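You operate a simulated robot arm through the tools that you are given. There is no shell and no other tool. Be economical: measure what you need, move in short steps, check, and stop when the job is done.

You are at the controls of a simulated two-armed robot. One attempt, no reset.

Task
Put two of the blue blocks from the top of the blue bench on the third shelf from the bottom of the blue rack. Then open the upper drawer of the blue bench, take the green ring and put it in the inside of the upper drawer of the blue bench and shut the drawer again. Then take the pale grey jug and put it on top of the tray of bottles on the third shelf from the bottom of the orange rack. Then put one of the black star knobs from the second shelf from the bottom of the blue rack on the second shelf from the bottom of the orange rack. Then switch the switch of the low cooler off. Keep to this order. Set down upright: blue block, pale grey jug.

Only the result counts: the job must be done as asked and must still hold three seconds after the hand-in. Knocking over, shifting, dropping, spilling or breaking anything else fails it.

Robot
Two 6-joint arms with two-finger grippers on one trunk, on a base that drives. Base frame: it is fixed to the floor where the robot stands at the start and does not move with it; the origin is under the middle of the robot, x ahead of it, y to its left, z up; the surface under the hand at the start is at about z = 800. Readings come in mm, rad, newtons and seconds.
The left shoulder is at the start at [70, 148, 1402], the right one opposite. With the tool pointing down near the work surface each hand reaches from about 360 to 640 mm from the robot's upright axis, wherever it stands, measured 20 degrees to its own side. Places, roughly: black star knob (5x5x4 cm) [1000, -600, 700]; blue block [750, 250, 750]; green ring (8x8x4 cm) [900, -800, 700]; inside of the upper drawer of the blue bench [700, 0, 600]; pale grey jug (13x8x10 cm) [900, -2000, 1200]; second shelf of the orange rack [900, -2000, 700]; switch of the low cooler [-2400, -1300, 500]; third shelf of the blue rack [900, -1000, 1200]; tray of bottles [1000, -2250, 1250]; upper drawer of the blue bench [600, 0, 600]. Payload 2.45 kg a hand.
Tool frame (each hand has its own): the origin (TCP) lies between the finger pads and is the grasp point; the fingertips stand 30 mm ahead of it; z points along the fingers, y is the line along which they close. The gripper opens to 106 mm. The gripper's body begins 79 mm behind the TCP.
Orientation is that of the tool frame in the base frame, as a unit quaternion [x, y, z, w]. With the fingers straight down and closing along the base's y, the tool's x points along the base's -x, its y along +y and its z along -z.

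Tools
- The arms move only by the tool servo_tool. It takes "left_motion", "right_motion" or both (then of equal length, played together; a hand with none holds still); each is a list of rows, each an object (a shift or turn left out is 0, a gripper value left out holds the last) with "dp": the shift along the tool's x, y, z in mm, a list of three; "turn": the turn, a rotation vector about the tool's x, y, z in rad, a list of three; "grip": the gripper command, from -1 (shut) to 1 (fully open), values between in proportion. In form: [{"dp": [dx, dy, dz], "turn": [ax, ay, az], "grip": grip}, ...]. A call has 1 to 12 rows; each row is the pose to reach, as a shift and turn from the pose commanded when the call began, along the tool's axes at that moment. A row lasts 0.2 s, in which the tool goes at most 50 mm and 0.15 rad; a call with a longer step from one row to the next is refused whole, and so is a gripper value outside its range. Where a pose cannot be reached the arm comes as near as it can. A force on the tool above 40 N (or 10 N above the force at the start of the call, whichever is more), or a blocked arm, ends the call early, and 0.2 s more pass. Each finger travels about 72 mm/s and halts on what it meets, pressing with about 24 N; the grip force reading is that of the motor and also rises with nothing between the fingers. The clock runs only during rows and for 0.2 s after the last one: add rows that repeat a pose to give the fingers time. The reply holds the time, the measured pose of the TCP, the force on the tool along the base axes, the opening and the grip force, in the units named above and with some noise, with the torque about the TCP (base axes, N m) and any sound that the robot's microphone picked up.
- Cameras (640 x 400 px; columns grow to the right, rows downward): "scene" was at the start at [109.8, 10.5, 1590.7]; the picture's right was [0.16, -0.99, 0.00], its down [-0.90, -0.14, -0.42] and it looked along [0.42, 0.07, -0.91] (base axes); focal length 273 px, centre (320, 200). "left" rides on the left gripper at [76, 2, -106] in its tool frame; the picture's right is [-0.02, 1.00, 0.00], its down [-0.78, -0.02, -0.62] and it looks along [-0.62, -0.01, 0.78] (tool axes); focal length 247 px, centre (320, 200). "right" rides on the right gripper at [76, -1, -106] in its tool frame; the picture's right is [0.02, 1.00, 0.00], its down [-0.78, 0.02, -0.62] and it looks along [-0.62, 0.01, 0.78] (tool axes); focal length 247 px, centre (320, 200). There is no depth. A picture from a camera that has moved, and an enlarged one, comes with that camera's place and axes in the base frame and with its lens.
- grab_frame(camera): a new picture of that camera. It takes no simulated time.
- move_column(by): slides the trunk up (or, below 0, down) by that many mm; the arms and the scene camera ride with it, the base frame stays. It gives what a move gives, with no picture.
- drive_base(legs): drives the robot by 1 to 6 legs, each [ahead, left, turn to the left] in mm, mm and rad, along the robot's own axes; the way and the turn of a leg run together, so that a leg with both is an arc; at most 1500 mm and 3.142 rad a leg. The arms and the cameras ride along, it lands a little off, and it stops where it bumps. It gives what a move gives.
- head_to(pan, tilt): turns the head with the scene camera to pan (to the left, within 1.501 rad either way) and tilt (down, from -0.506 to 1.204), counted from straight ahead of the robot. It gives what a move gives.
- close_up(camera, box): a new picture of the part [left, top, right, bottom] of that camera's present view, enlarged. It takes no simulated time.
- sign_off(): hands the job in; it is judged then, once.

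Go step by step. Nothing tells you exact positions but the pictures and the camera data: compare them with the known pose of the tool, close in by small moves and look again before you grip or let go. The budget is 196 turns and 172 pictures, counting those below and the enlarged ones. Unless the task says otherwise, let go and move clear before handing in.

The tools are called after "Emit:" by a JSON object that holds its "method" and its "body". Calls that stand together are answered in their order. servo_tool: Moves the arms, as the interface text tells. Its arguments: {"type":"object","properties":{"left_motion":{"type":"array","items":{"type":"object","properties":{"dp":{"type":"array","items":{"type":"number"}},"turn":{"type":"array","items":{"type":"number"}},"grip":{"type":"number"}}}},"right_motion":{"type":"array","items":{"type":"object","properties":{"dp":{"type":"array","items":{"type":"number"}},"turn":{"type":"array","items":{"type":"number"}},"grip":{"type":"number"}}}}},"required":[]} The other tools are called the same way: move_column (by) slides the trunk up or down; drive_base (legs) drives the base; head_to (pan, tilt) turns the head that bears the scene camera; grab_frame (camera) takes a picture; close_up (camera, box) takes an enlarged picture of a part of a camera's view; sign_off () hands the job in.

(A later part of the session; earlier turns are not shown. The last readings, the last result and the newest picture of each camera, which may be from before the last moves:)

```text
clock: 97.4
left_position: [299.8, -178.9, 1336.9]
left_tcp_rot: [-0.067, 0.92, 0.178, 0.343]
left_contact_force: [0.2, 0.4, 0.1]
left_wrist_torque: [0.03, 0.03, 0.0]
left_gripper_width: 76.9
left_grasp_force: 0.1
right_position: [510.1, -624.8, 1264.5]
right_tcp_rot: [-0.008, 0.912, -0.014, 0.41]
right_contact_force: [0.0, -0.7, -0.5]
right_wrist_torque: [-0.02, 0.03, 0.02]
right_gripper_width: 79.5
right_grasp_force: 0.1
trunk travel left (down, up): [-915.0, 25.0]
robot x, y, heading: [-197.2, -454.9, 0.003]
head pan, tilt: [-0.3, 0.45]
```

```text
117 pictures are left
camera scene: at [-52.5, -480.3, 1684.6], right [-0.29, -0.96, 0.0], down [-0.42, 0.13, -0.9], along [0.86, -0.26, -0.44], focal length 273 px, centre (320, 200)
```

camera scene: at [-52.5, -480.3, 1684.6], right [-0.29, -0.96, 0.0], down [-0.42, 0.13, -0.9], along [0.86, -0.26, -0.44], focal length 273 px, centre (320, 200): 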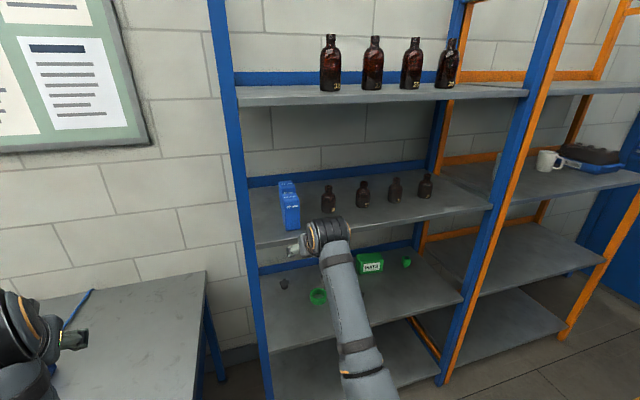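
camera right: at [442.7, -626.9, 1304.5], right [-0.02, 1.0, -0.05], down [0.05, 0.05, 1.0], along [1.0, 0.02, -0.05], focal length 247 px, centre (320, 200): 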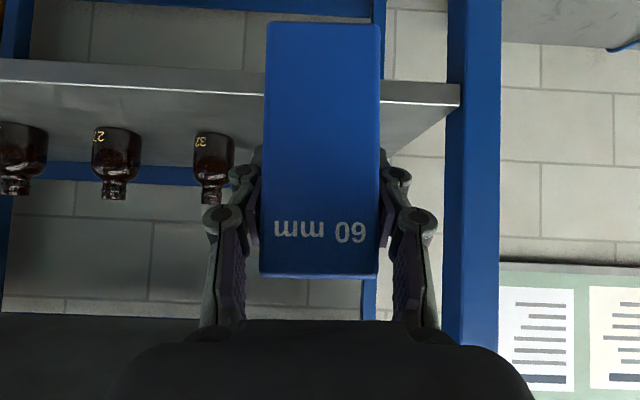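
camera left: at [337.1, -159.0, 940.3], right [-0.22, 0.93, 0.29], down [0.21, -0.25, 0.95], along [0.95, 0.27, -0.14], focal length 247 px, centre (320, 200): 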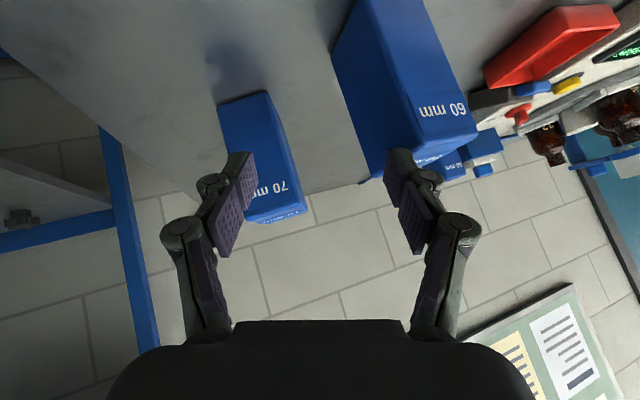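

Both blocks stand on shelf 3. Now I go look at the tipped grey item with the right hand, which is free.

Emit:
{"method": "drive_base", "body": {"legs": [[-60, 0, 0], [0, 810, 0]]}}

Emit:
{"method": "move_column", "body": {"by": -330}}

Emit:
{"method": "head_to", "body": {"pan": -0.1, "tilt": 0.8}}

Emit:
{"method": "grab_frame", "body": {"camera": "right"}}

Emit:
{"method": "grab_frame", "body": {"camera": "scene"}}

```text
clock: 102.3
left_position: [239.6, 619.2, 1339.2]
left_tcp_rot: [-0.065, 0.919, 0.178, 0.345]
left_contact_force: [0.6, -0.3, 0.2]
left_wrist_torque: [0.01, -0.03, 0.04]
left_gripper_width: 76.8
left_grasp_force: 0.2
right_position: [447.8, 170.5, 1266.7]
right_tcp_rot: [-0.007, 0.911, -0.013, 0.412]
right_contact_force: [0.4, -0.8, 0.2]
right_wrist_torque: [0.02, 0.05, -0.01]
right_gripper_width: 79.6
right_grasp_force: 0.0
trunk travel left (down, up): [-915.0, 25.0]
robot x, y, heading: [-252.0, 346.7, -0.002]
head pan, tilt: [-0.3, 0.45]
```

```text
clock: 105.5
left_position: [238.4, 620.5, 1007.9]
left_tcp_rot: [-0.065, 0.919, 0.177, 0.345]
left_contact_force: [-0.3, 0.3, -0.2]
left_wrist_torque: [0.04, -0.02, -0.02]
left_gripper_width: 76.7
left_grasp_force: 0.2
right_position: [447.6, 171.2, 936.7]
right_tcp_rot: [-0.007, 0.911, -0.013, 0.411]
right_contact_force: [0.3, -0.9, 0.0]
right_wrist_torque: [0.03, -0.04, -0.02]
right_gripper_width: 79.4
right_grasp_force: 0.1
trunk travel left (down, up): [-585.0, 355.0]
robot x, y, heading: [-250.2, 346.0, -0.003]
head pan, tilt: [-0.3, 0.45]
```

```text
clock: 106.3
left_position: [239.2, 619.9, 1007.2]
left_tcp_rot: [-0.066, 0.919, 0.178, 0.345]
left_contact_force: [-0.6, 0.3, 0.1]
left_wrist_torque: [-0.03, 0.0, -0.03]
left_gripper_width: 77.1
left_grasp_force: 0.1
right_position: [448.5, 171.7, 936.3]
right_tcp_rot: [-0.006, 0.912, -0.014, 0.411]
right_contact_force: [0.2, -1.0, 0.1]
right_wrist_torque: [0.02, 0.02, 0.03]
right_gripper_width: 79.4
right_grasp_force: 0.0
trunk travel left (down, up): [-585.0, 355.0]
robot x, y, heading: [-253.9, 344.3, -0.002]
head pan, tilt: [-0.099, 0.799]
```

```text
116 pictures are left
camera right: at [318.4, 170.1, 949.7], right [-0.02, 1.0, -0.05], down [0.05, 0.05, 1.0], along [1.0, 0.01, -0.05], focal length 247 px, centre (320, 200)
```

right: 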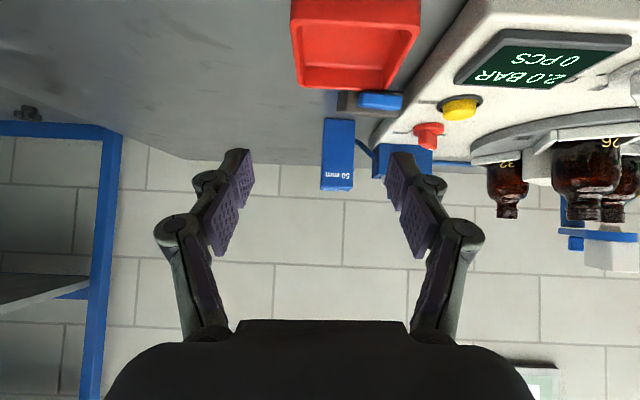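

```text
115 pictures are left
camera scene: at [-122.5, 338.7, 1324.7], right [-0.1, -0.99, 0.0], down [-0.71, 0.07, -0.7], along [0.69, -0.07, -0.72], focal length 273 px, centre (320, 200)
```

scene: 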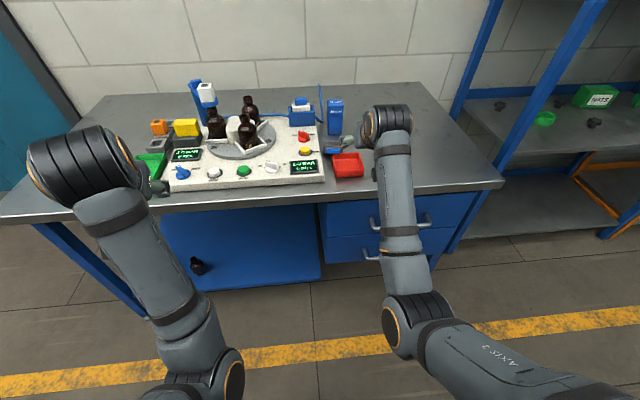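

Emit:
{"method": "close_up", "body": {"camera": "scene", "box": [290, 90, 386, 150]}}

Emit:
{"method": "close_up", "body": {"camera": "scene", "box": [298, 130, 378, 180]}}

Emit:
{"method": "close_up", "body": {"camera": "right", "box": [270, 0, 430, 130]}}

```text
6.67 times, centred on (338, 120) of scene
camera zoom: at [-122.5, 338.7, 1324.7], right [-0.1, -0.99, 0.0], down [-0.71, 0.07, -0.7], along [0.69, -0.07, -0.72], focal length 1820 px, centre (200, 733)
```

zoom: 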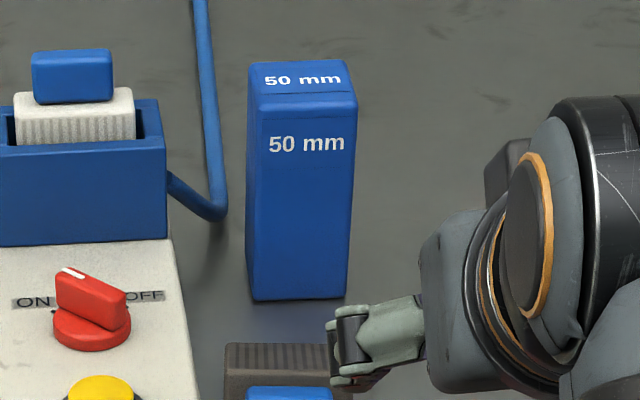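

```text
8.00 times, centred on (338, 155) of scene
camera zoom: at [-122.5, 338.7, 1324.7], right [-0.1, -0.99, 0.0], down [-0.71, 0.07, -0.7], along [0.69, -0.07, -0.72], focal length 2184 px, centre (176, 560)
```

zoom: 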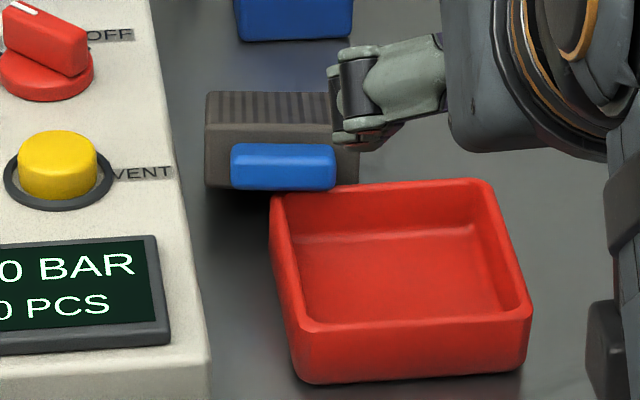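

```text
3.08 times, centred on (350, 65) of right
camera zoom: at [318.4, 170.1, 949.7], right [-0.02, 1.0, -0.05], down [0.05, 0.05, 1.0], along [1.0, 0.01, -0.05], focal length 760 px, centre (228, 615)
```

zoom: 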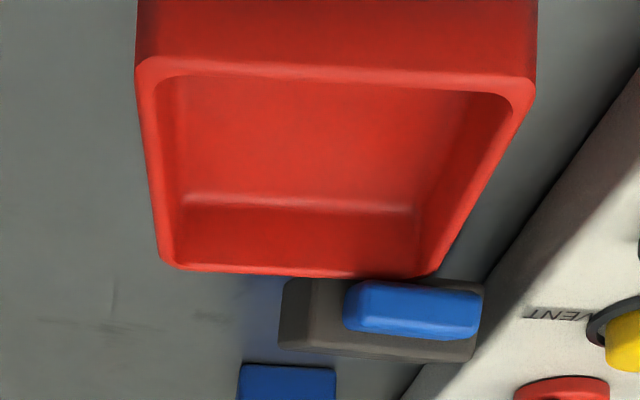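

The item's pose is ambiguous from here; I pitch the right hand down to get a better camera view.

Emit:
{"method": "servo_tool", "body": {"right_motion": [{"dp": [4, 0, -20], "turn": [0, 0.14, 0]}, {"dp": [8, 0, -40], "turn": [0, 0.28, 0]}, {"dp": [12, 0, -60], "turn": [0, 0.42, 0]}, {"dp": [16, 0, -80], "turn": [0, 0.56, 0]}, {"dp": [20, 0, -100], "turn": [0, 0.7, 0]}, {"dp": [21, 0, -115], "turn": [0, 0.84, 0]}, {"dp": [21, 0, -115], "turn": [0, 0.84, 0]}]}}

Emit:
{"method": "grab_frame", "body": {"camera": "right"}}

Emit:
{"method": "close_up", "body": {"camera": "scene", "box": [280, 100, 408, 180]}}

```text
clock: 107.9
left_position: [240.1, 620.3, 1009.2]
left_tcp_rot: [-0.066, 0.92, 0.178, 0.344]
left_contact_force: [1.0, -0.3, -0.6]
left_wrist_torque: [0.01, 0.02, 0.04]
left_gripper_width: 76.8
left_grasp_force: 0.1
right_position: [420.6, 179.6, 994.8]
right_tcp_rot: [0.0, 1.0, -0.015, 0.003]
right_contact_force: [0.6, 0.1, -0.5]
right_wrist_torque: [0.03, -0.02, 0.0]
right_gripper_width: 79.5
right_grasp_force: 0.0
right hand out of reach, approached as far as the arm can: row 4, 5, 6, 7
trunk travel left (down, up): [-585.0, 355.0]
robot x, y, heading: [-251.1, 344.6, -0.004]
head pan, tilt: [-0.099, 0.799]
```

```text
111 pictures are left
camera right: at [342.0, 180.9, 1101.1], right [-0.02, 1.0, -0.03], down [0.78, 0.04, 0.63], along [0.63, -0.01, -0.78], focal length 247 px, centre (320, 200)
```

right: 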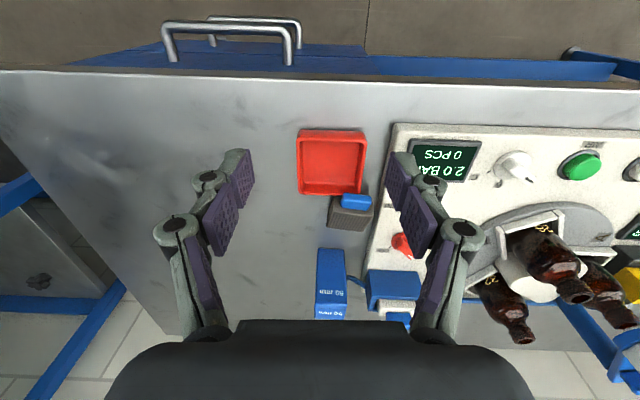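

```text
5.00 times, centred on (344, 140) of scene
camera zoom: at [-121.9, 338.5, 1324.5], right [-0.1, -0.99, 0.0], down [-0.71, 0.07, -0.7], along [0.69, -0.07, -0.72], focal length 1365 px, centre (200, 500)
```

zoom: 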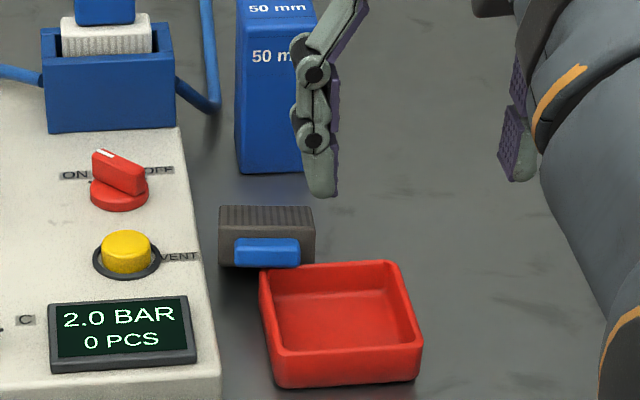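

Emit:
{"method": "close_up", "body": {"camera": "right", "box": [280, 120, 408, 250]}}

```text
3.08 times, centred on (344, 185) of right
camera zoom: at [342.0, 180.9, 1101.1], right [-0.02, 1.0, -0.03], down [0.78, 0.04, 0.63], along [0.63, -0.01, -0.78], focal length 760 px, centre (246, 246)
```

zoom: 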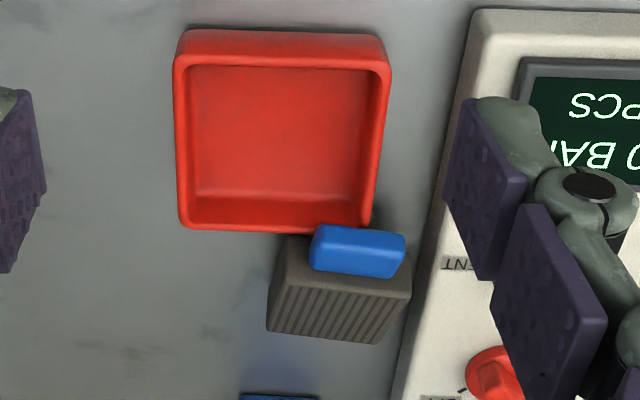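

The item lies behind the tray with its nub facing the robot and almost touching the control panel on its left. I'll first reposition the right hand lower relative to the shoulder, turned 90°, to drag it away from the panel.

Emit:
{"method": "move_column", "body": {"by": 230}}

Emit:
{"method": "servo_tool", "body": {"right_motion": [{"dp": [0, 0, 40], "turn": [0, 0, -0.14], "grip": 0.6}, {"dp": [0, 0, 80], "turn": [0, 0, -0.28]}, {"dp": [0, 0, 120], "turn": [0, 0, -0.42]}, {"dp": [0, 0, 160], "turn": [0, 0, -0.56]}, {"dp": [0, 0, 200], "turn": [0, 0, -0.7]}, {"dp": [0, 0, 230], "turn": [0, 0, -0.84]}, {"dp": [0, 0, 230], "turn": [0, 0, -0.98]}, {"dp": [0, 0, 230], "turn": [0, 0, -1.12]}, {"dp": [0, 0, 230], "turn": [0, 0, -1.26]}, {"dp": [0, 0, 230], "turn": [0, 0, -1.4]}, {"dp": [0, 0, 230], "turn": [0, 0, -1.54]}, {"dp": [0, 0, 230], "turn": [0, 0, -1.54]}]}}

Emit:
{"method": "grab_frame", "body": {"camera": "right"}}

```text
clock: 110.4
left_position: [239.7, 621.8, 1237.8]
left_tcp_rot: [-0.066, 0.919, 0.177, 0.345]
left_contact_force: [0.8, -0.2, 0.8]
left_wrist_torque: [0.0, 0.03, 0.03]
left_gripper_width: 77.0
left_grasp_force: 0.0
right_position: [417.5, 180.6, 1225.0]
right_tcp_rot: [0.0, 1.0, -0.015, 0.003]
right_contact_force: [-0.8, 0.5, -0.1]
right_wrist_torque: [0.03, -0.02, 0.02]
right_gripper_width: 79.4
right_grasp_force: 0.1
trunk travel left (down, up): [-815.0, 125.0]
robot x, y, heading: [-253.5, 346.7, -0.004]
head pan, tilt: [-0.099, 0.799]
```

```text
clock: 113.0
left_position: [240.2, 620.7, 1239.2]
left_tcp_rot: [-0.066, 0.919, 0.178, 0.345]
left_contact_force: [0.2, 0.0, 0.1]
left_wrist_torque: [0.02, 0.01, 0.0]
left_gripper_width: 77.1
left_grasp_force: 0.0
right_position: [420.3, 173.7, 995.3]
right_tcp_rot: [-0.697, 0.717, -0.014, -0.007]
right_contact_force: [-1.0, -0.3, 0.0]
right_wrist_torque: [-0.01, -0.01, 0.02]
right_gripper_width: 84.8
right_grasp_force: 0.1
trunk travel left (down, up): [-815.0, 125.0]
robot x, y, heading: [-251.7, 348.7, -0.004]
head pan, tilt: [-0.099, 0.799]
```

```text
108 pictures are left
camera right: at [418.8, 99.9, 1104.6], right [-1.0, 0.01, -0.01], down [0.0, 0.8, 0.6], along [0.01, 0.6, -0.8], focal length 247 px, centre (320, 200)
```

right: 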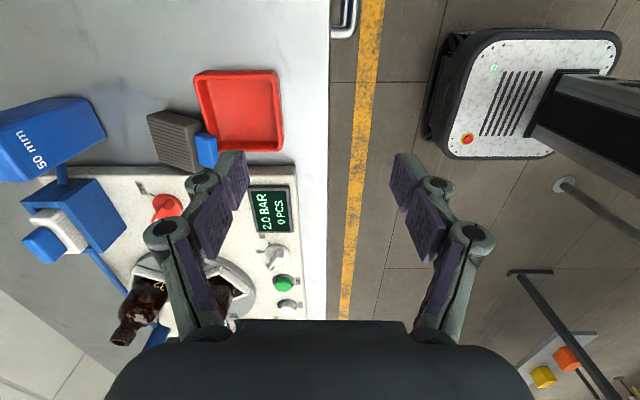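

Emit:
{"method": "close_up", "body": {"camera": "right", "box": [120, 60, 312, 180]}}

```text
3.33 times, centred on (216, 120) of right
camera zoom: at [418.8, 99.9, 1104.6], right [-1.0, 0.01, -0.01], down [0.0, 0.8, 0.6], along [0.01, 0.6, -0.8], focal length 823 px, centre (667, 467)
```

zoom: 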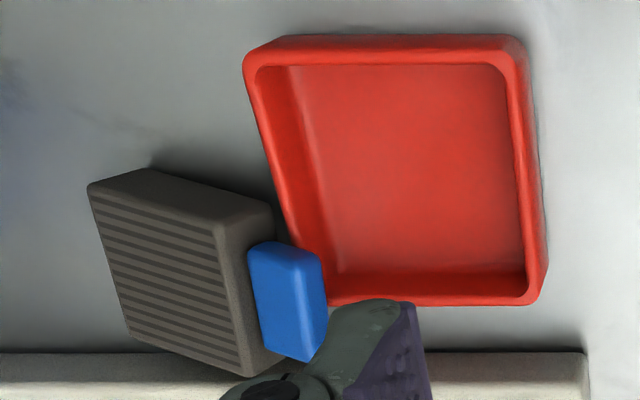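

Now it's clear: the item leans with its blue nub on the tray's back rim, ribbed side up. I'll pinch the nub across its width, so I turn the right hand back (yaw -0.13) and pitch it forward.

Emit:
{"method": "servo_tool", "body": {"right_motion": [{"turn": [0, 0, 0.14]}, {"turn": [0, 0, 0.28]}, {"turn": [0, 0, 0.42]}, {"turn": [0, 0, 0.56]}, {"turn": [0, 0, 0.7]}, {"turn": [0, 0, 0.84]}, {"turn": [0, 0, 0.98]}, {"turn": [0, 0, 1.12]}, {"turn": [0, 0, 1.26]}, {"turn": [0, 0, 1.4]}, {"turn": [0, 0, 1.54]}, {"turn": [0, 0, 1.673]}]}}

Emit:
{"method": "servo_tool", "body": {"right_motion": [{"turn": [0, -0.13, 0], "grip": 0.3}, {"turn": [0, -0.26, 0]}, {"turn": [0, -0.4, 0]}, {"turn": [0, -0.53, 0]}, {"turn": [0, -0.66, 0]}, {"turn": [0, -0.8, 0]}, {"turn": [0, -0.8, 0]}]}}

Emit:
{"method": "grab_frame", "body": {"camera": "right"}}

```text
clock: 115.6
left_position: [239.7, 619.6, 1238.4]
left_tcp_rot: [-0.065, 0.92, 0.178, 0.344]
left_contact_force: [0.5, 0.2, -0.1]
left_wrist_torque: [-0.02, -0.01, 0.01]
left_gripper_width: 77.2
left_grasp_force: 0.1
right_position: [421.7, 172.8, 994.5]
right_tcp_rot: [0.067, 0.998, -0.015, 0.006]
right_contact_force: [0.1, 0.2, 0.2]
right_wrist_torque: [-0.01, 0.0, 0.0]
right_gripper_width: 84.8
right_grasp_force: 0.1
trunk travel left (down, up): [-815.0, 125.0]
robot x, y, heading: [-248.8, 346.3, -0.001]
head pan, tilt: [-0.099, 0.799]
```

```text
clock: 117.2
left_position: [239.2, 620.6, 1239.2]
left_tcp_rot: [-0.066, 0.92, 0.178, 0.344]
left_contact_force: [0.5, 0.0, 0.5]
left_wrist_torque: [-0.02, 0.06, -0.02]
left_gripper_width: 77.0
left_grasp_force: 0.0
right_position: [420.8, 173.0, 994.3]
right_tcp_rot: [0.054, 0.917, -0.039, 0.394]
right_contact_force: [-0.1, -0.3, -0.9]
right_wrist_torque: [0.02, 0.01, -0.03]
right_gripper_width: 68.8
right_grasp_force: 0.1
trunk travel left (down, up): [-815.0, 125.0]
robot x, y, heading: [-254.0, 345.0, -0.005]
head pan, tilt: [-0.099, 0.799]
```

```text
106 pictures are left
camera right: at [291.9, 189.0, 1012.4], right [0.12, 0.99, -0.04], down [0.09, 0.03, 1.0], along [0.99, -0.12, -0.09], focal length 247 px, centre (320, 200)
```

right: 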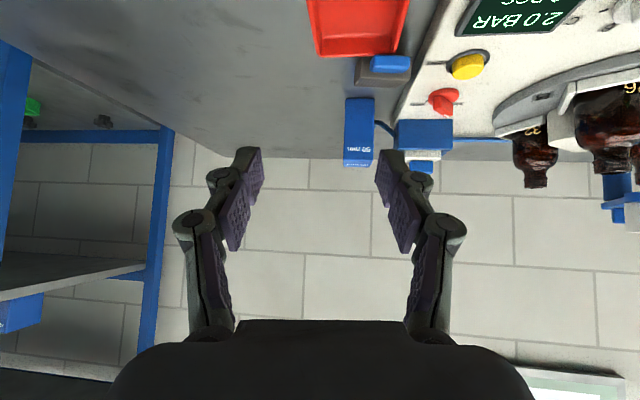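

Drive over the nub and lower to 60 mm above it.

Emit:
{"method": "drive_base", "body": {"legs": [[112, 53, 0]]}}

Emit:
{"method": "move_column", "body": {"by": -75}}

Emit:
{"method": "grab_frame", "body": {"camera": "right"}}

Emit:
{"method": "close_up", "body": {"camera": "scene", "box": [280, 120, 440, 220]}}

```text
clock: 118.4
left_position: [353.6, 671.7, 1239.5]
left_tcp_rot: [-0.065, 0.919, 0.178, 0.344]
left_contact_force: [0.1, 0.6, -0.2]
left_wrist_torque: [-0.05, -0.01, 0.0]
left_gripper_width: 77.0
left_grasp_force: 0.1
right_position: [533.8, 224.6, 994.6]
right_tcp_rot: [0.055, 0.917, -0.039, 0.393]
right_contact_force: [0.0, 0.2, 0.1]
right_wrist_torque: [0.0, -0.01, 0.0]
right_gripper_width: 69.1
right_grasp_force: 0.0
trunk travel left (down, up): [-815.0, 125.0]
robot x, y, heading: [-138.0, 398.9, -0.003]
head pan, tilt: [-0.099, 0.799]
```

```text
clock: 119.5
left_position: [353.4, 671.5, 1163.3]
left_tcp_rot: [-0.065, 0.919, 0.177, 0.345]
left_contact_force: [0.4, -0.2, 0.4]
left_wrist_torque: [0.0, 0.02, 0.01]
left_gripper_width: 76.6
left_grasp_force: 0.1
right_position: [534.7, 224.8, 919.3]
right_tcp_rot: [0.055, 0.917, -0.039, 0.393]
right_contact_force: [0.2, 0.2, 0.7]
right_wrist_torque: [0.03, 0.05, -0.02]
right_gripper_width: 68.8
right_grasp_force: 0.1
trunk travel left (down, up): [-740.0, 200.0]
robot x, y, heading: [-136.3, 398.8, -0.001]
head pan, tilt: [-0.099, 0.799]
```

```text
105 pictures are left
camera right: at [405.5, 241.1, 937.8], right [0.12, 0.99, -0.04], down [0.09, 0.03, 1.0], along [0.99, -0.12, -0.09], focal length 247 px, centre (320, 200)
```

right: 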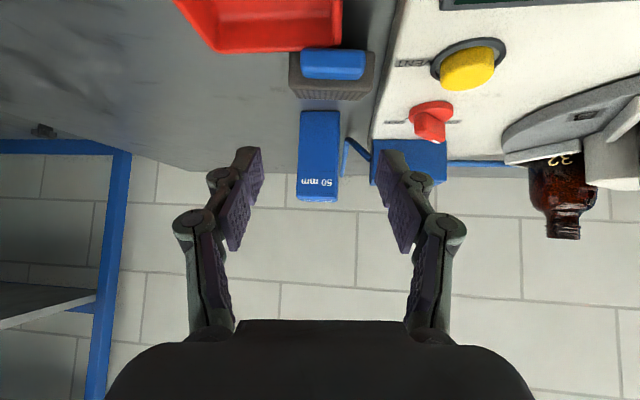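

```text
4.00 times, centred on (360, 170) of scene
camera zoom: at [-8.8, 391.1, 1479.7], right [-0.1, -0.99, 0.0], down [-0.71, 0.07, -0.7], along [0.69, -0.07, -0.72], focal length 1092 px, centre (160, 320)
```

zoom: 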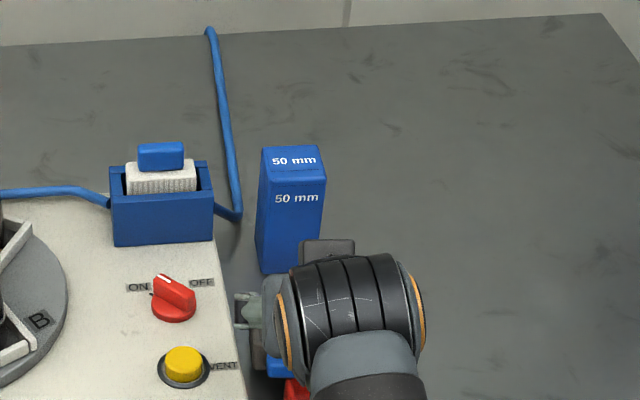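

The nub is about 8 mm to the left of the jaw centre. Shift and lower around it.

Emit:
{"method": "servo_tool", "body": {"right_motion": [{"dp": [0, 8, 0]}, {"dp": [0, 8, 0]}]}}

Emit:
{"method": "move_column", "body": {"by": -45}}

Emit:
{"method": "grab_frame", "body": {"camera": "right"}}

```text
clock: 120.1
left_position: [352.8, 672.7, 1163.2]
left_tcp_rot: [-0.065, 0.92, 0.176, 0.345]
left_contact_force: [-0.1, 0.0, 0.0]
left_wrist_torque: [-0.01, 0.01, 0.02]
left_gripper_width: 76.5
left_grasp_force: 0.0
right_position: [536.2, 228.3, 917.3]
right_tcp_rot: [0.055, 0.917, -0.044, 0.393]
right_contact_force: [0.8, -0.5, -0.3]
right_wrist_torque: [0.01, 0.04, 0.0]
right_gripper_width: 69.2
right_grasp_force: 0.0
trunk travel left (down, up): [-740.0, 200.0]
robot x, y, heading: [-136.7, 396.7, -0.001]
head pan, tilt: [-0.099, 0.799]
```

```text
clock: 121.0
left_position: [352.7, 673.3, 1118.2]
left_tcp_rot: [-0.065, 0.919, 0.178, 0.345]
left_contact_force: [0.1, 1.1, 0.2]
left_wrist_torque: [0.02, 0.0, -0.02]
left_gripper_width: 76.6
left_grasp_force: 0.0
right_position: [535.8, 227.9, 875.2]
right_tcp_rot: [0.054, 0.916, -0.044, 0.395]
right_contact_force: [0.5, 0.9, 0.2]
right_wrist_torque: [-0.01, -0.03, 0.02]
right_gripper_width: 69.0
right_grasp_force: 0.1
trunk travel left (down, up): [-695.0, 245.0]
robot x, y, heading: [-135.1, 400.7, -0.002]
head pan, tilt: [-0.099, 0.799]
```

```text
103 pictures are left
camera right: at [407.5, 244.7, 892.4], right [0.12, 0.99, -0.05], down [0.09, 0.04, 0.99], along [0.99, -0.12, -0.09], focal length 247 px, centre (320, 200)
```

right: 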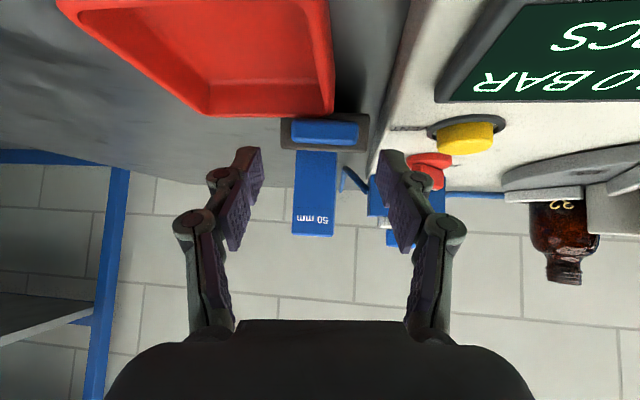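

Nub is at z≈827–844, centred. Narrow the jaws a bit, lower 15 mm more, then look.

Emit:
{"method": "servo_tool", "body": {"right_motion": [{"dp": [0, 2, 0], "grip": 0.1}, {"dp": [0, 2, 0]}]}}

Emit:
{"method": "move_column", "body": {"by": -15}}

Emit:
{"method": "close_up", "body": {"camera": "right", "box": [200, 80, 456, 240]}}

```text
clock: 121.6
left_position: [352.7, 672.4, 1118.8]
left_tcp_rot: [-0.066, 0.919, 0.178, 0.345]
left_contact_force: [0.3, -0.4, 0.2]
left_wrist_torque: [0.01, 0.0, -0.04]
left_gripper_width: 76.9
left_grasp_force: 0.0
right_position: [534.8, 228.3, 873.0]
right_tcp_rot: [0.055, 0.916, -0.045, 0.394]
right_contact_force: [0.6, 0.9, 0.0]
right_wrist_torque: [0.02, 0.01, -0.03]
right_gripper_width: 58.2
right_grasp_force: 0.1
trunk travel left (down, up): [-695.0, 245.0]
robot x, y, heading: [-136.5, 399.6, -0.001]
head pan, tilt: [-0.099, 0.799]
```

```text
clock: 122.2
left_position: [352.9, 671.1, 1103.7]
left_tcp_rot: [-0.065, 0.919, 0.177, 0.345]
left_contact_force: [1.1, 0.1, -0.8]
left_wrist_torque: [-0.01, 0.03, 0.01]
left_gripper_width: 76.8
left_grasp_force: 0.2
right_position: [536.9, 229.1, 858.1]
right_tcp_rot: [0.055, 0.916, -0.046, 0.394]
right_contact_force: [-0.4, 0.1, 0.1]
right_wrist_torque: [0.02, 0.01, 0.03]
right_gripper_width: 58.1
right_grasp_force: 0.1
trunk travel left (down, up): [-680.0, 260.0]
robot x, y, heading: [-139.3, 400.4, -0.003]
head pan, tilt: [-0.099, 0.799]
```

```text
2.50 times, centred on (328, 160) of right
camera zoom: at [408.0, 244.7, 877.1], right [0.12, 0.99, -0.06], down [0.09, 0.04, 0.99], along [0.99, -0.13, -0.09], focal length 617 px, centre (300, 300)
```

zoom: 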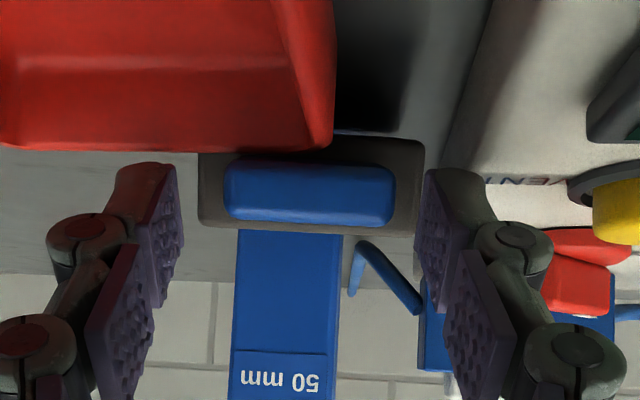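

Fingers are level with the nub on both sides. Close and lift slightly.

Emit:
{"method": "servo_tool", "body": {"right_motion": [{"dp": [0, 0, 0], "grip": -1}, {"dp": [0, 0, 0]}, {"dp": [0, 0, 0]}, {"dp": [0, 0, 0]}]}}

Emit:
{"method": "move_column", "body": {"by": 50}}

Emit:
{"method": "grab_frame", "body": {"camera": "right"}}

Emit:
{"method": "close_up", "body": {"camera": "scene", "box": [280, 120, 440, 220]}}

```text
clock: 123.2
left_position: [352.9, 672.0, 1102.8]
left_tcp_rot: [-0.065, 0.919, 0.177, 0.345]
left_contact_force: [0.1, 0.2, -0.4]
left_wrist_torque: [0.02, 0.02, 0.02]
left_gripper_width: 76.7
left_grasp_force: 0.0
right_position: [537.2, 229.1, 859.3]
right_tcp_rot: [0.055, 0.916, -0.046, 0.394]
right_contact_force: [0.4, 0.7, 1.6]
right_wrist_torque: [0.04, -0.21, 0.03]
right_gripper_width: 39.1
right_grasp_force: 24.6
trunk travel left (down, up): [-680.0, 260.0]
robot x, y, heading: [-141.6, 400.7, -0.007]
head pan, tilt: [-0.099, 0.799]
```

```text
clock: 124.2
left_position: [353.5, 671.2, 1152.9]
left_tcp_rot: [-0.065, 0.92, 0.178, 0.344]
left_contact_force: [0.4, 0.5, 0.3]
left_wrist_torque: [0.01, 0.02, 0.01]
left_gripper_width: 77.0
left_grasp_force: 0.1
right_position: [536.7, 228.0, 909.3]
right_tcp_rot: [0.055, 0.916, -0.046, 0.394]
right_contact_force: [-0.4, 0.3, -1.4]
right_wrist_torque: [-0.02, 0.0, -0.01]
right_gripper_width: 38.9
right_grasp_force: 24.0
trunk travel left (down, up): [-730.0, 210.0]
robot x, y, heading: [-141.8, 401.9, -0.004]
head pan, tilt: [-0.099, 0.799]
```

```text
101 pictures are left
camera right: at [408.2, 244.7, 926.7], right [0.12, 0.99, -0.06], down [0.09, 0.04, 0.99], along [0.99, -0.13, -0.09], focal length 247 px, centre (320, 200)
```

right: 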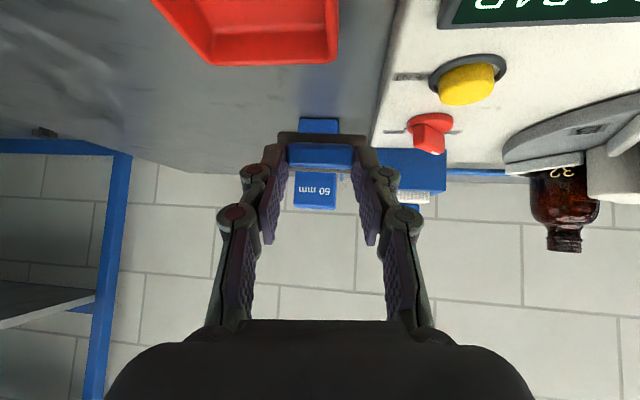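

```text
4.00 times, centred on (360, 170) of scene
camera zoom: at [-7.9, 391.1, 1469.6], right [-0.1, -0.99, 0.0], down [-0.71, 0.07, -0.7], along [0.69, -0.07, -0.72], focal length 1092 px, centre (160, 320)
```

zoom: 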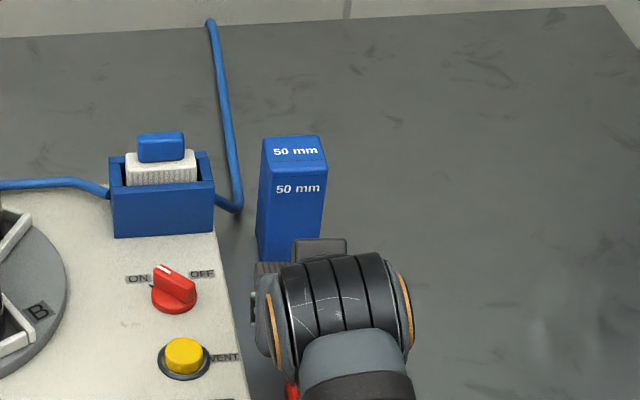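

The item is lifted by its nub. Raise more and rotate the hand so the body swings beneath the nub.

Emit:
{"method": "move_column", "body": {"by": 70}}

Emit:
{"method": "servo_tool", "body": {"right_motion": [{"turn": [0, 0.13, 0]}, {"turn": [0, 0.26, 0]}, {"turn": [0, 0.39, 0]}, {"turn": [0, 0.52, 0]}, {"turn": [0, 0.65, 0]}, {"turn": [0, 0.78, 0]}, {"turn": [0, 0.91, 0]}, {"turn": [0, 1.04, 0]}, {"turn": [0, 1.15, 0]}, {"turn": [0, 1.15, 0]}]}}

Emit:
{"method": "grab_frame", "body": {"camera": "right"}}

Emit:
{"method": "grab_frame", "body": {"camera": "scene"}}

```text
clock: 125.2
left_position: [354.1, 672.5, 1223.5]
left_tcp_rot: [-0.065, 0.92, 0.177, 0.344]
left_contact_force: [0.4, 0.7, -0.5]
left_wrist_torque: [0.01, -0.02, -0.02]
left_gripper_width: 76.8
left_grasp_force: 0.0
right_position: [536.9, 227.0, 977.8]
right_tcp_rot: [0.054, 0.916, -0.045, 0.394]
right_contact_force: [0.2, -0.1, -0.6]
right_wrist_torque: [0.01, 0.02, 0.01]
right_gripper_width: 38.9
right_grasp_force: 24.1
trunk travel left (down, up): [-800.0, 140.0]
robot x, y, heading: [-139.1, 394.1, -0.002]
head pan, tilt: [-0.099, 0.799]
```

```text
clock: 127.5
left_position: [354.3, 673.6, 1223.1]
left_tcp_rot: [-0.066, 0.919, 0.177, 0.345]
left_contact_force: [-0.6, 0.2, -0.3]
left_wrist_torque: [-0.01, 0.03, 0.01]
left_gripper_width: 76.9
left_grasp_force: 0.1
right_position: [465.5, 226.8, 991.2]
right_tcp_rot: [0.069, 0.983, -0.002, -0.17]
right_contact_force: [0.9, -0.4, -0.9]
right_wrist_torque: [-0.01, -0.03, -0.02]
right_gripper_width: 39.0
right_grasp_force: 24.0
right hand out of reach, approached as far as the arm can: row 7, 8, 9, 10
trunk travel left (down, up): [-800.0, 140.0]
robot x, y, heading: [-138.2, 395.7, -0.003]
head pan, tilt: [-0.099, 0.799]
```

```text
99 pictures are left
camera right: at [429.8, 233.4, 1117.8], right [0.11, 0.99, -0.02], down [0.94, -0.1, 0.32], along [0.32, -0.06, -0.95], focal length 247 px, centre (320, 200)
```

right: 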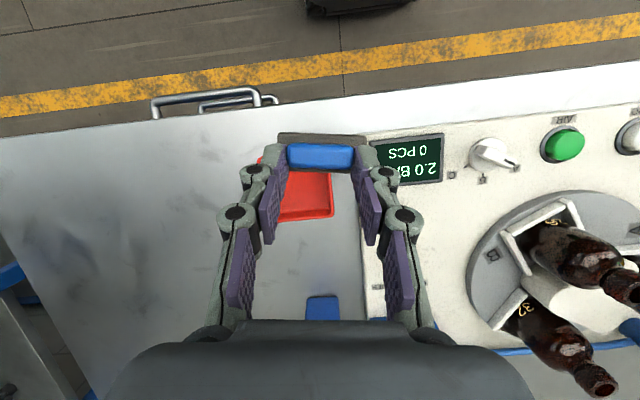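

```text
98 pictures are left
camera scene: at [-8.4, 391.2, 1539.6], right [-0.1, -0.99, 0.0], down [-0.71, 0.07, -0.7], along [0.69, -0.07, -0.72], focal length 273 px, centre (320, 200)
```

scene: 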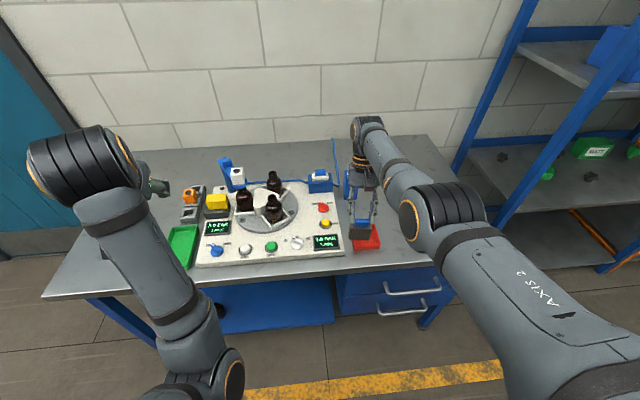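

Emit:
{"method": "close_up", "body": {"camera": "scene", "box": [320, 150, 416, 260]}}

```text
3.64 times, centred on (368, 205) of scene
camera zoom: at [-8.4, 391.2, 1539.6], right [-0.1, -0.99, 0.0], down [-0.71, 0.07, -0.7], along [0.69, -0.07, -0.72], focal length 993 px, centre (146, 182)
```

zoom: 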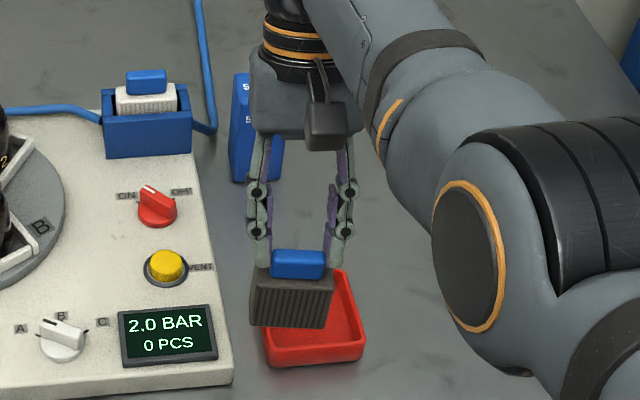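

It now hangs nearly upright. I correct the yaw and drive to the item's original spot (centre about x=624, y=197).

Emit:
{"method": "servo_tool", "body": {"right_motion": [{"turn": [0.025, -0.002, -0.07]}, {"turn": [0.05, -0.004, -0.141]}, {"turn": [0.05, -0.004, -0.141]}]}}

Emit:
{"method": "drive_base", "body": {"legs": [[0, -30, 0], [120, 0, 0]]}}

Emit:
{"method": "grab_frame", "body": {"camera": "right"}}

Emit:
{"method": "close_up", "body": {"camera": "scene", "box": [280, 150, 440, 260]}}

```text
clock: 128.2
left_position: [353.2, 671.8, 1222.5]
left_tcp_rot: [-0.065, 0.919, 0.177, 0.345]
left_contact_force: [-0.1, -0.2, -0.2]
left_wrist_torque: [0.01, 0.01, -0.01]
left_gripper_width: 76.9
left_grasp_force: 0.1
right_position: [466.4, 229.5, 992.2]
right_tcp_rot: [-0.006, 0.986, -0.016, -0.166]
right_contact_force: [0.0, 0.1, -0.7]
right_wrist_torque: [0.0, -0.01, 0.0]
right_gripper_width: 39.3
right_grasp_force: 23.9
trunk travel left (down, up): [-800.0, 140.0]
robot x, y, heading: [-139.5, 399.7, -0.002]
head pan, tilt: [-0.099, 0.799]
```

```text
clock: 129.9
left_position: [473.3, 640.2, 1223.9]
left_tcp_rot: [-0.066, 0.919, 0.179, 0.344]
left_contact_force: [-0.1, -0.4, -0.1]
left_wrist_torque: [0.0, -0.01, 0.04]
left_gripper_width: 76.9
left_grasp_force: 0.0
right_position: [586.3, 196.5, 993.5]
right_tcp_rot: [-0.006, 0.986, -0.015, -0.169]
right_contact_force: [-1.1, -0.5, -0.5]
right_wrist_torque: [0.0, 0.0, 0.01]
right_gripper_width: 39.2
right_grasp_force: 24.0
trunk travel left (down, up): [-800.0, 140.0]
robot x, y, heading: [-18.0, 368.1, -0.005]
head pan, tilt: [-0.099, 0.799]
```

```text
96 pictures are left
camera right: at [549.0, 198.3, 1120.0], right [-0.04, 1.0, -0.02], down [0.94, 0.04, 0.33], along [0.33, -0.01, -0.94], focal length 247 px, centre (320, 200)
```

right: 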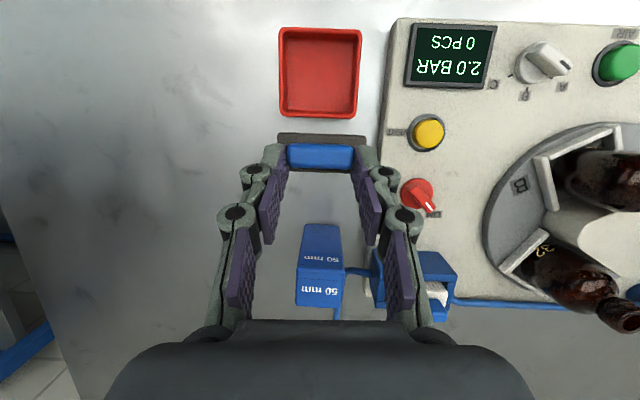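

```text
3.64 times, centred on (360, 205) of scene
camera zoom: at [111.1, 358.9, 1539.8], right [-0.1, -0.99, 0.0], down [-0.71, 0.07, -0.7], along [0.69, -0.07, -0.72], focal length 993 px, centre (174, 182)
```

zoom: 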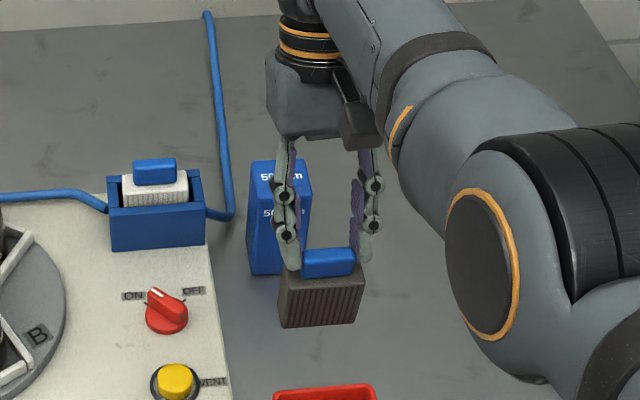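

Emit:
{"method": "drive_base", "body": {"legs": [[49, 0, 0]]}}

Emit:
{"method": "move_column", "body": {"by": -75}}

Emit:
{"method": "grab_frame", "body": {"camera": "right"}}

Emit:
{"method": "close_up", "body": {"camera": "scene", "box": [280, 130, 440, 240]}}

```text
clock: 130.9
left_position: [516.4, 641.7, 1226.3]
left_tcp_rot: [-0.066, 0.919, 0.177, 0.347]
left_contact_force: [-0.7, -0.5, -0.5]
left_wrist_torque: [-0.01, -0.1, -0.07]
left_gripper_width: 77.1
left_grasp_force: 0.1
right_position: [630.4, 198.9, 996.7]
right_tcp_rot: [-0.006, 0.986, -0.017, -0.165]
right_contact_force: [0.0, -0.2, -0.4]
right_wrist_torque: [-0.01, -0.04, 0.0]
right_gripper_width: 39.0
right_grasp_force: 24.2
trunk travel left (down, up): [-800.0, 140.0]
robot x, y, heading: [28.3, 367.6, -0.006]
head pan, tilt: [-0.099, 0.799]
```

```text
clock: 132.0
left_position: [521.1, 642.6, 1148.9]
left_tcp_rot: [-0.066, 0.919, 0.178, 0.345]
left_contact_force: [-0.9, -1.2, -0.5]
left_wrist_torque: [0.02, 0.02, -0.01]
left_gripper_width: 77.0
left_grasp_force: 0.0
right_position: [633.1, 198.5, 918.8]
right_tcp_rot: [-0.006, 0.986, -0.016, -0.168]
right_contact_force: [0.0, -0.1, -0.6]
right_wrist_torque: [0.0, -0.01, 0.03]
right_gripper_width: 39.3
right_grasp_force: 24.2
trunk travel left (down, up): [-725.0, 215.0]
robot x, y, heading: [28.5, 366.5, -0.005]
head pan, tilt: [-0.099, 0.799]
```

```text
94 pictures are left
camera right: at [597.4, 199.3, 1045.1], right [-0.04, 1.0, -0.02], down [0.94, 0.04, 0.33], along [0.33, -0.01, -0.94], focal length 247 px, centre (320, 200)
```

right: 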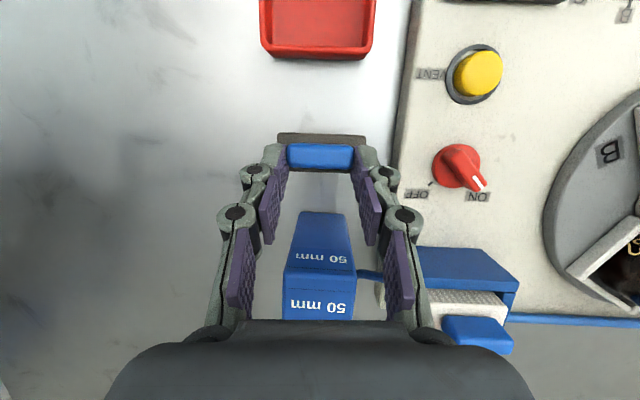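

```text
3.64 times, centred on (360, 185) of scene
camera zoom: at [159.7, 360.5, 1464.8], right [-0.1, -0.99, 0.0], down [-0.71, 0.07, -0.7], along [0.69, -0.07, -0.72], focal length 993 px, centre (174, 254)
```

zoom: 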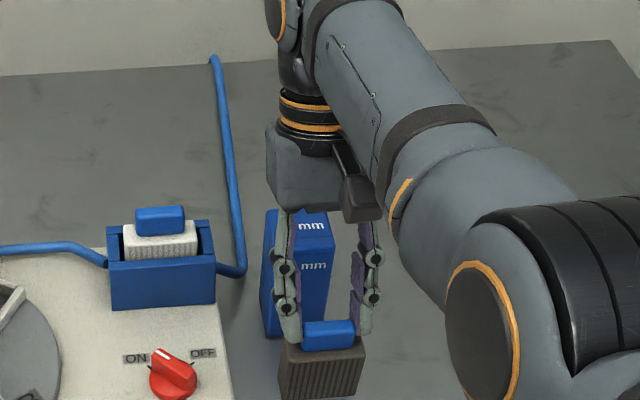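

Continue lowering carefully to contact.

Emit:
{"method": "move_column", "body": {"by": -15}}

Emit:
{"method": "move_column", "body": {"by": -5}}

Emit:
{"method": "close_up", "body": {"camera": "scene", "box": [280, 150, 440, 260]}}

```text
clock: 132.6
left_position: [521.9, 642.4, 1132.5]
left_tcp_rot: [-0.066, 0.919, 0.178, 0.345]
left_contact_force: [0.1, -0.9, 0.3]
left_wrist_torque: [-0.02, 0.02, 0.02]
left_gripper_width: 76.7
left_grasp_force: 0.1
right_position: [635.0, 198.8, 904.1]
right_tcp_rot: [-0.006, 0.986, -0.016, -0.167]
right_contact_force: [-0.1, 0.2, -0.2]
right_wrist_torque: [0.04, -0.01, 0.04]
right_gripper_width: 39.1
right_grasp_force: 23.7
trunk travel left (down, up): [-710.0, 230.0]
robot x, y, heading: [30.0, 369.6, 0.001]
head pan, tilt: [-0.099, 0.799]
```

```text
clock: 133.2
left_position: [521.9, 642.2, 1127.8]
left_tcp_rot: [-0.066, 0.919, 0.178, 0.345]
left_contact_force: [0.1, -0.7, 0.1]
left_wrist_torque: [0.02, -0.01, -0.02]
left_gripper_width: 76.4
left_grasp_force: 0.1
right_position: [634.8, 198.7, 898.7]
right_tcp_rot: [-0.006, 0.986, -0.017, -0.168]
right_contact_force: [0.1, 0.6, 1.1]
right_wrist_torque: [-0.05, 0.01, 0.0]
right_gripper_width: 39.2
right_grasp_force: 24.2
trunk travel left (down, up): [-705.0, 235.0]
robot x, y, heading: [30.4, 368.1, -0.004]
head pan, tilt: [-0.099, 0.799]
```

```text
3.64 times, centred on (360, 205) of scene
camera zoom: at [160.4, 360.6, 1444.7], right [-0.1, -0.99, 0.0], down [-0.71, 0.07, -0.7], along [0.69, -0.07, -0.72], focal length 993 px, centre (174, 182)
```

zoom: 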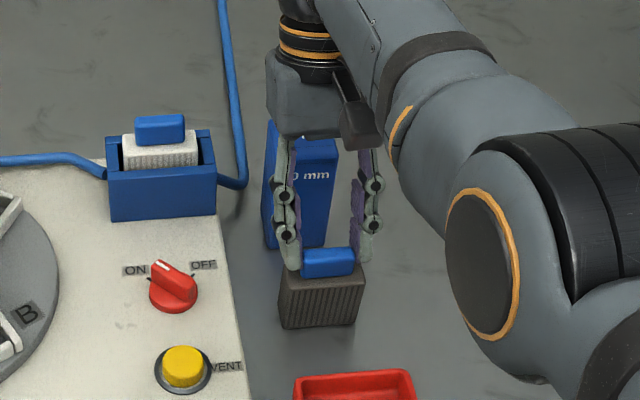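

Nearly at the original spot (6 mm too far). Shift 6 mm back and press lightly to seat it.

Emit:
{"method": "servo_tool", "body": {"right_motion": [{"dp": [5.0, 0, 0]}, {"dp": [5.6, 0, 2]}]}}

Emit:
{"method": "move_column", "body": {"by": -3}}

Emit:
{"method": "move_column", "body": {"by": -3}}

Emit:
{"method": "close_up", "body": {"camera": "scene", "box": [280, 150, 440, 260]}}

```text
clock: 133.8
left_position: [520.9, 642.3, 1128.3]
left_tcp_rot: [-0.066, 0.919, 0.178, 0.345]
left_contact_force: [0.5, -0.5, 0.0]
left_wrist_torque: [-0.01, 0.02, 0.01]
left_gripper_width: 76.7
left_grasp_force: 0.0
right_position: [628.6, 198.4, 897.9]
right_tcp_rot: [-0.005, 0.986, -0.016, -0.167]
right_contact_force: [0.5, -1.3, 2.2]
right_wrist_torque: [-0.07, 0.06, 0.05]
right_gripper_width: 39.0
right_grasp_force: 23.8
trunk travel left (down, up): [-705.0, 235.0]
robot x, y, heading: [31.1, 369.6, -0.004]
head pan, tilt: [-0.099, 0.799]
```

```text
clock: 134.3
left_position: [519.4, 643.4, 1125.7]
left_tcp_rot: [-0.066, 0.919, 0.178, 0.346]
left_contact_force: [0.7, -0.1, 0.3]
left_wrist_torque: [0.01, 0.02, -0.01]
left_gripper_width: 76.7
left_grasp_force: 0.0
right_position: [629.3, 198.2, 898.3]
right_tcp_rot: [-0.006, 0.986, -0.015, -0.165]
right_contact_force: [1.8, -2.0, 19.5]
right_wrist_torque: [0.02, 0.27, -0.01]
right_gripper_width: 39.2
right_grasp_force: 24.4
trunk travel left (down, up): [-702.0, 238.0]
robot x, y, heading: [26.9, 366.7, -0.004]
head pan, tilt: [-0.099, 0.799]
```

```text
clock: 134.8
left_position: [519.8, 642.7, 1124.5]
left_tcp_rot: [-0.066, 0.919, 0.178, 0.345]
left_contact_force: [-0.1, 0.1, 1.1]
left_wrist_torque: [-0.02, 0.0, 0.01]
left_gripper_width: 76.8
left_grasp_force: 0.1
right_position: [627.3, 199.4, 893.7]
right_tcp_rot: [-0.006, 0.986, -0.016, -0.167]
right_contact_force: [1.9, -1.1, 20.7]
right_wrist_torque: [0.09, 0.23, 0.0]
right_gripper_width: 39.3
right_grasp_force: 24.2
trunk travel left (down, up): [-699.0, 241.0]
robot x, y, heading: [31.0, 365.8, -0.006]
head pan, tilt: [-0.099, 0.799]
```

```text
3.64 times, centred on (360, 205) of scene
camera zoom: at [157.9, 361.3, 1439.0], right [-0.1, -0.99, 0.0], down [-0.71, 0.07, -0.7], along [0.69, -0.07, -0.72], focal length 993 px, centre (174, 182)
```

zoom: 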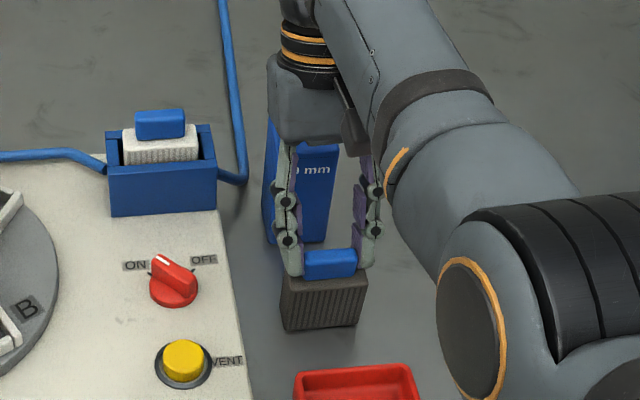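

Seated. Release and raise straight up.

Emit:
{"method": "servo_tool", "body": {"right_motion": [{"grip": 0.2}, {"grip": 0.2}, {"grip": 0.2}]}}

Emit:
{"method": "move_column", "body": {"by": 150}}

Emit:
{"method": "grab_frame", "body": {"camera": "right"}}

Emit:
{"method": "grab_frame", "body": {"camera": "scene"}}

```text
clock: 135.6
left_position: [522.5, 640.8, 1121.2]
left_tcp_rot: [-0.067, 0.919, 0.178, 0.345]
left_contact_force: [0.6, -1.0, -0.4]
left_wrist_torque: [0.02, -0.02, 0.0]
left_gripper_width: 77.0
left_grasp_force: 0.0
right_position: [630.1, 197.9, 891.3]
right_tcp_rot: [-0.007, 0.986, -0.017, -0.168]
right_contact_force: [-0.4, 0.4, -0.2]
right_wrist_torque: [-0.05, -0.01, -0.04]
right_gripper_width: 63.7
right_grasp_force: 0.0
trunk travel left (down, up): [-699.0, 241.0]
robot x, y, heading: [32.3, 368.1, -0.001]
head pan, tilt: [-0.099, 0.799]
```

```text
clock: 137.3
left_position: [522.4, 642.0, 1272.7]
left_tcp_rot: [-0.066, 0.919, 0.178, 0.345]
left_contact_force: [-0.1, -0.4, 0.8]
left_wrist_torque: [0.03, 0.0, 0.01]
left_gripper_width: 76.8
left_grasp_force: 0.0
right_position: [629.1, 197.7, 1042.4]
right_tcp_rot: [-0.006, 0.986, -0.016, -0.168]
right_contact_force: [0.6, -0.5, 0.3]
right_wrist_torque: [-0.06, 0.0, 0.01]
right_gripper_width: 63.5
right_grasp_force: 0.2
trunk travel left (down, up): [-849.0, 91.0]
robot x, y, heading: [27.9, 365.9, 0.0]
head pan, tilt: [-0.099, 0.799]
```

```text
90 pictures are left
camera right: at [592.6, 199.3, 1168.1], right [-0.04, 1.0, -0.02], down [0.94, 0.04, 0.33], along [0.33, -0.01, -0.95], focal length 247 px, centre (320, 200)
```

right: 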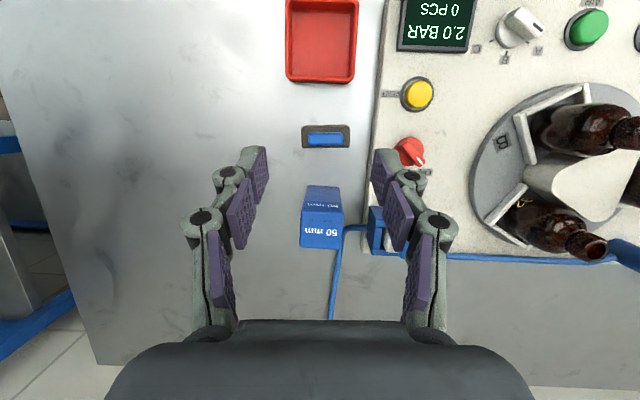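

```text
89 pictures are left
camera scene: at [161.1, 360.5, 1588.6], right [-0.1, -0.99, 0.0], down [-0.71, 0.07, -0.7], along [0.69, -0.07, -0.72], focal length 273 px, centre (320, 200)
```

scene: 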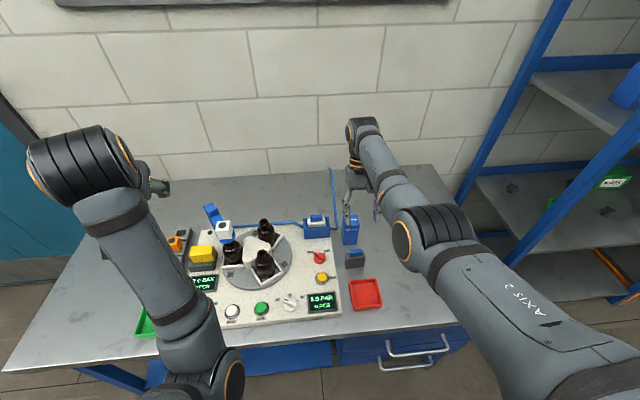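

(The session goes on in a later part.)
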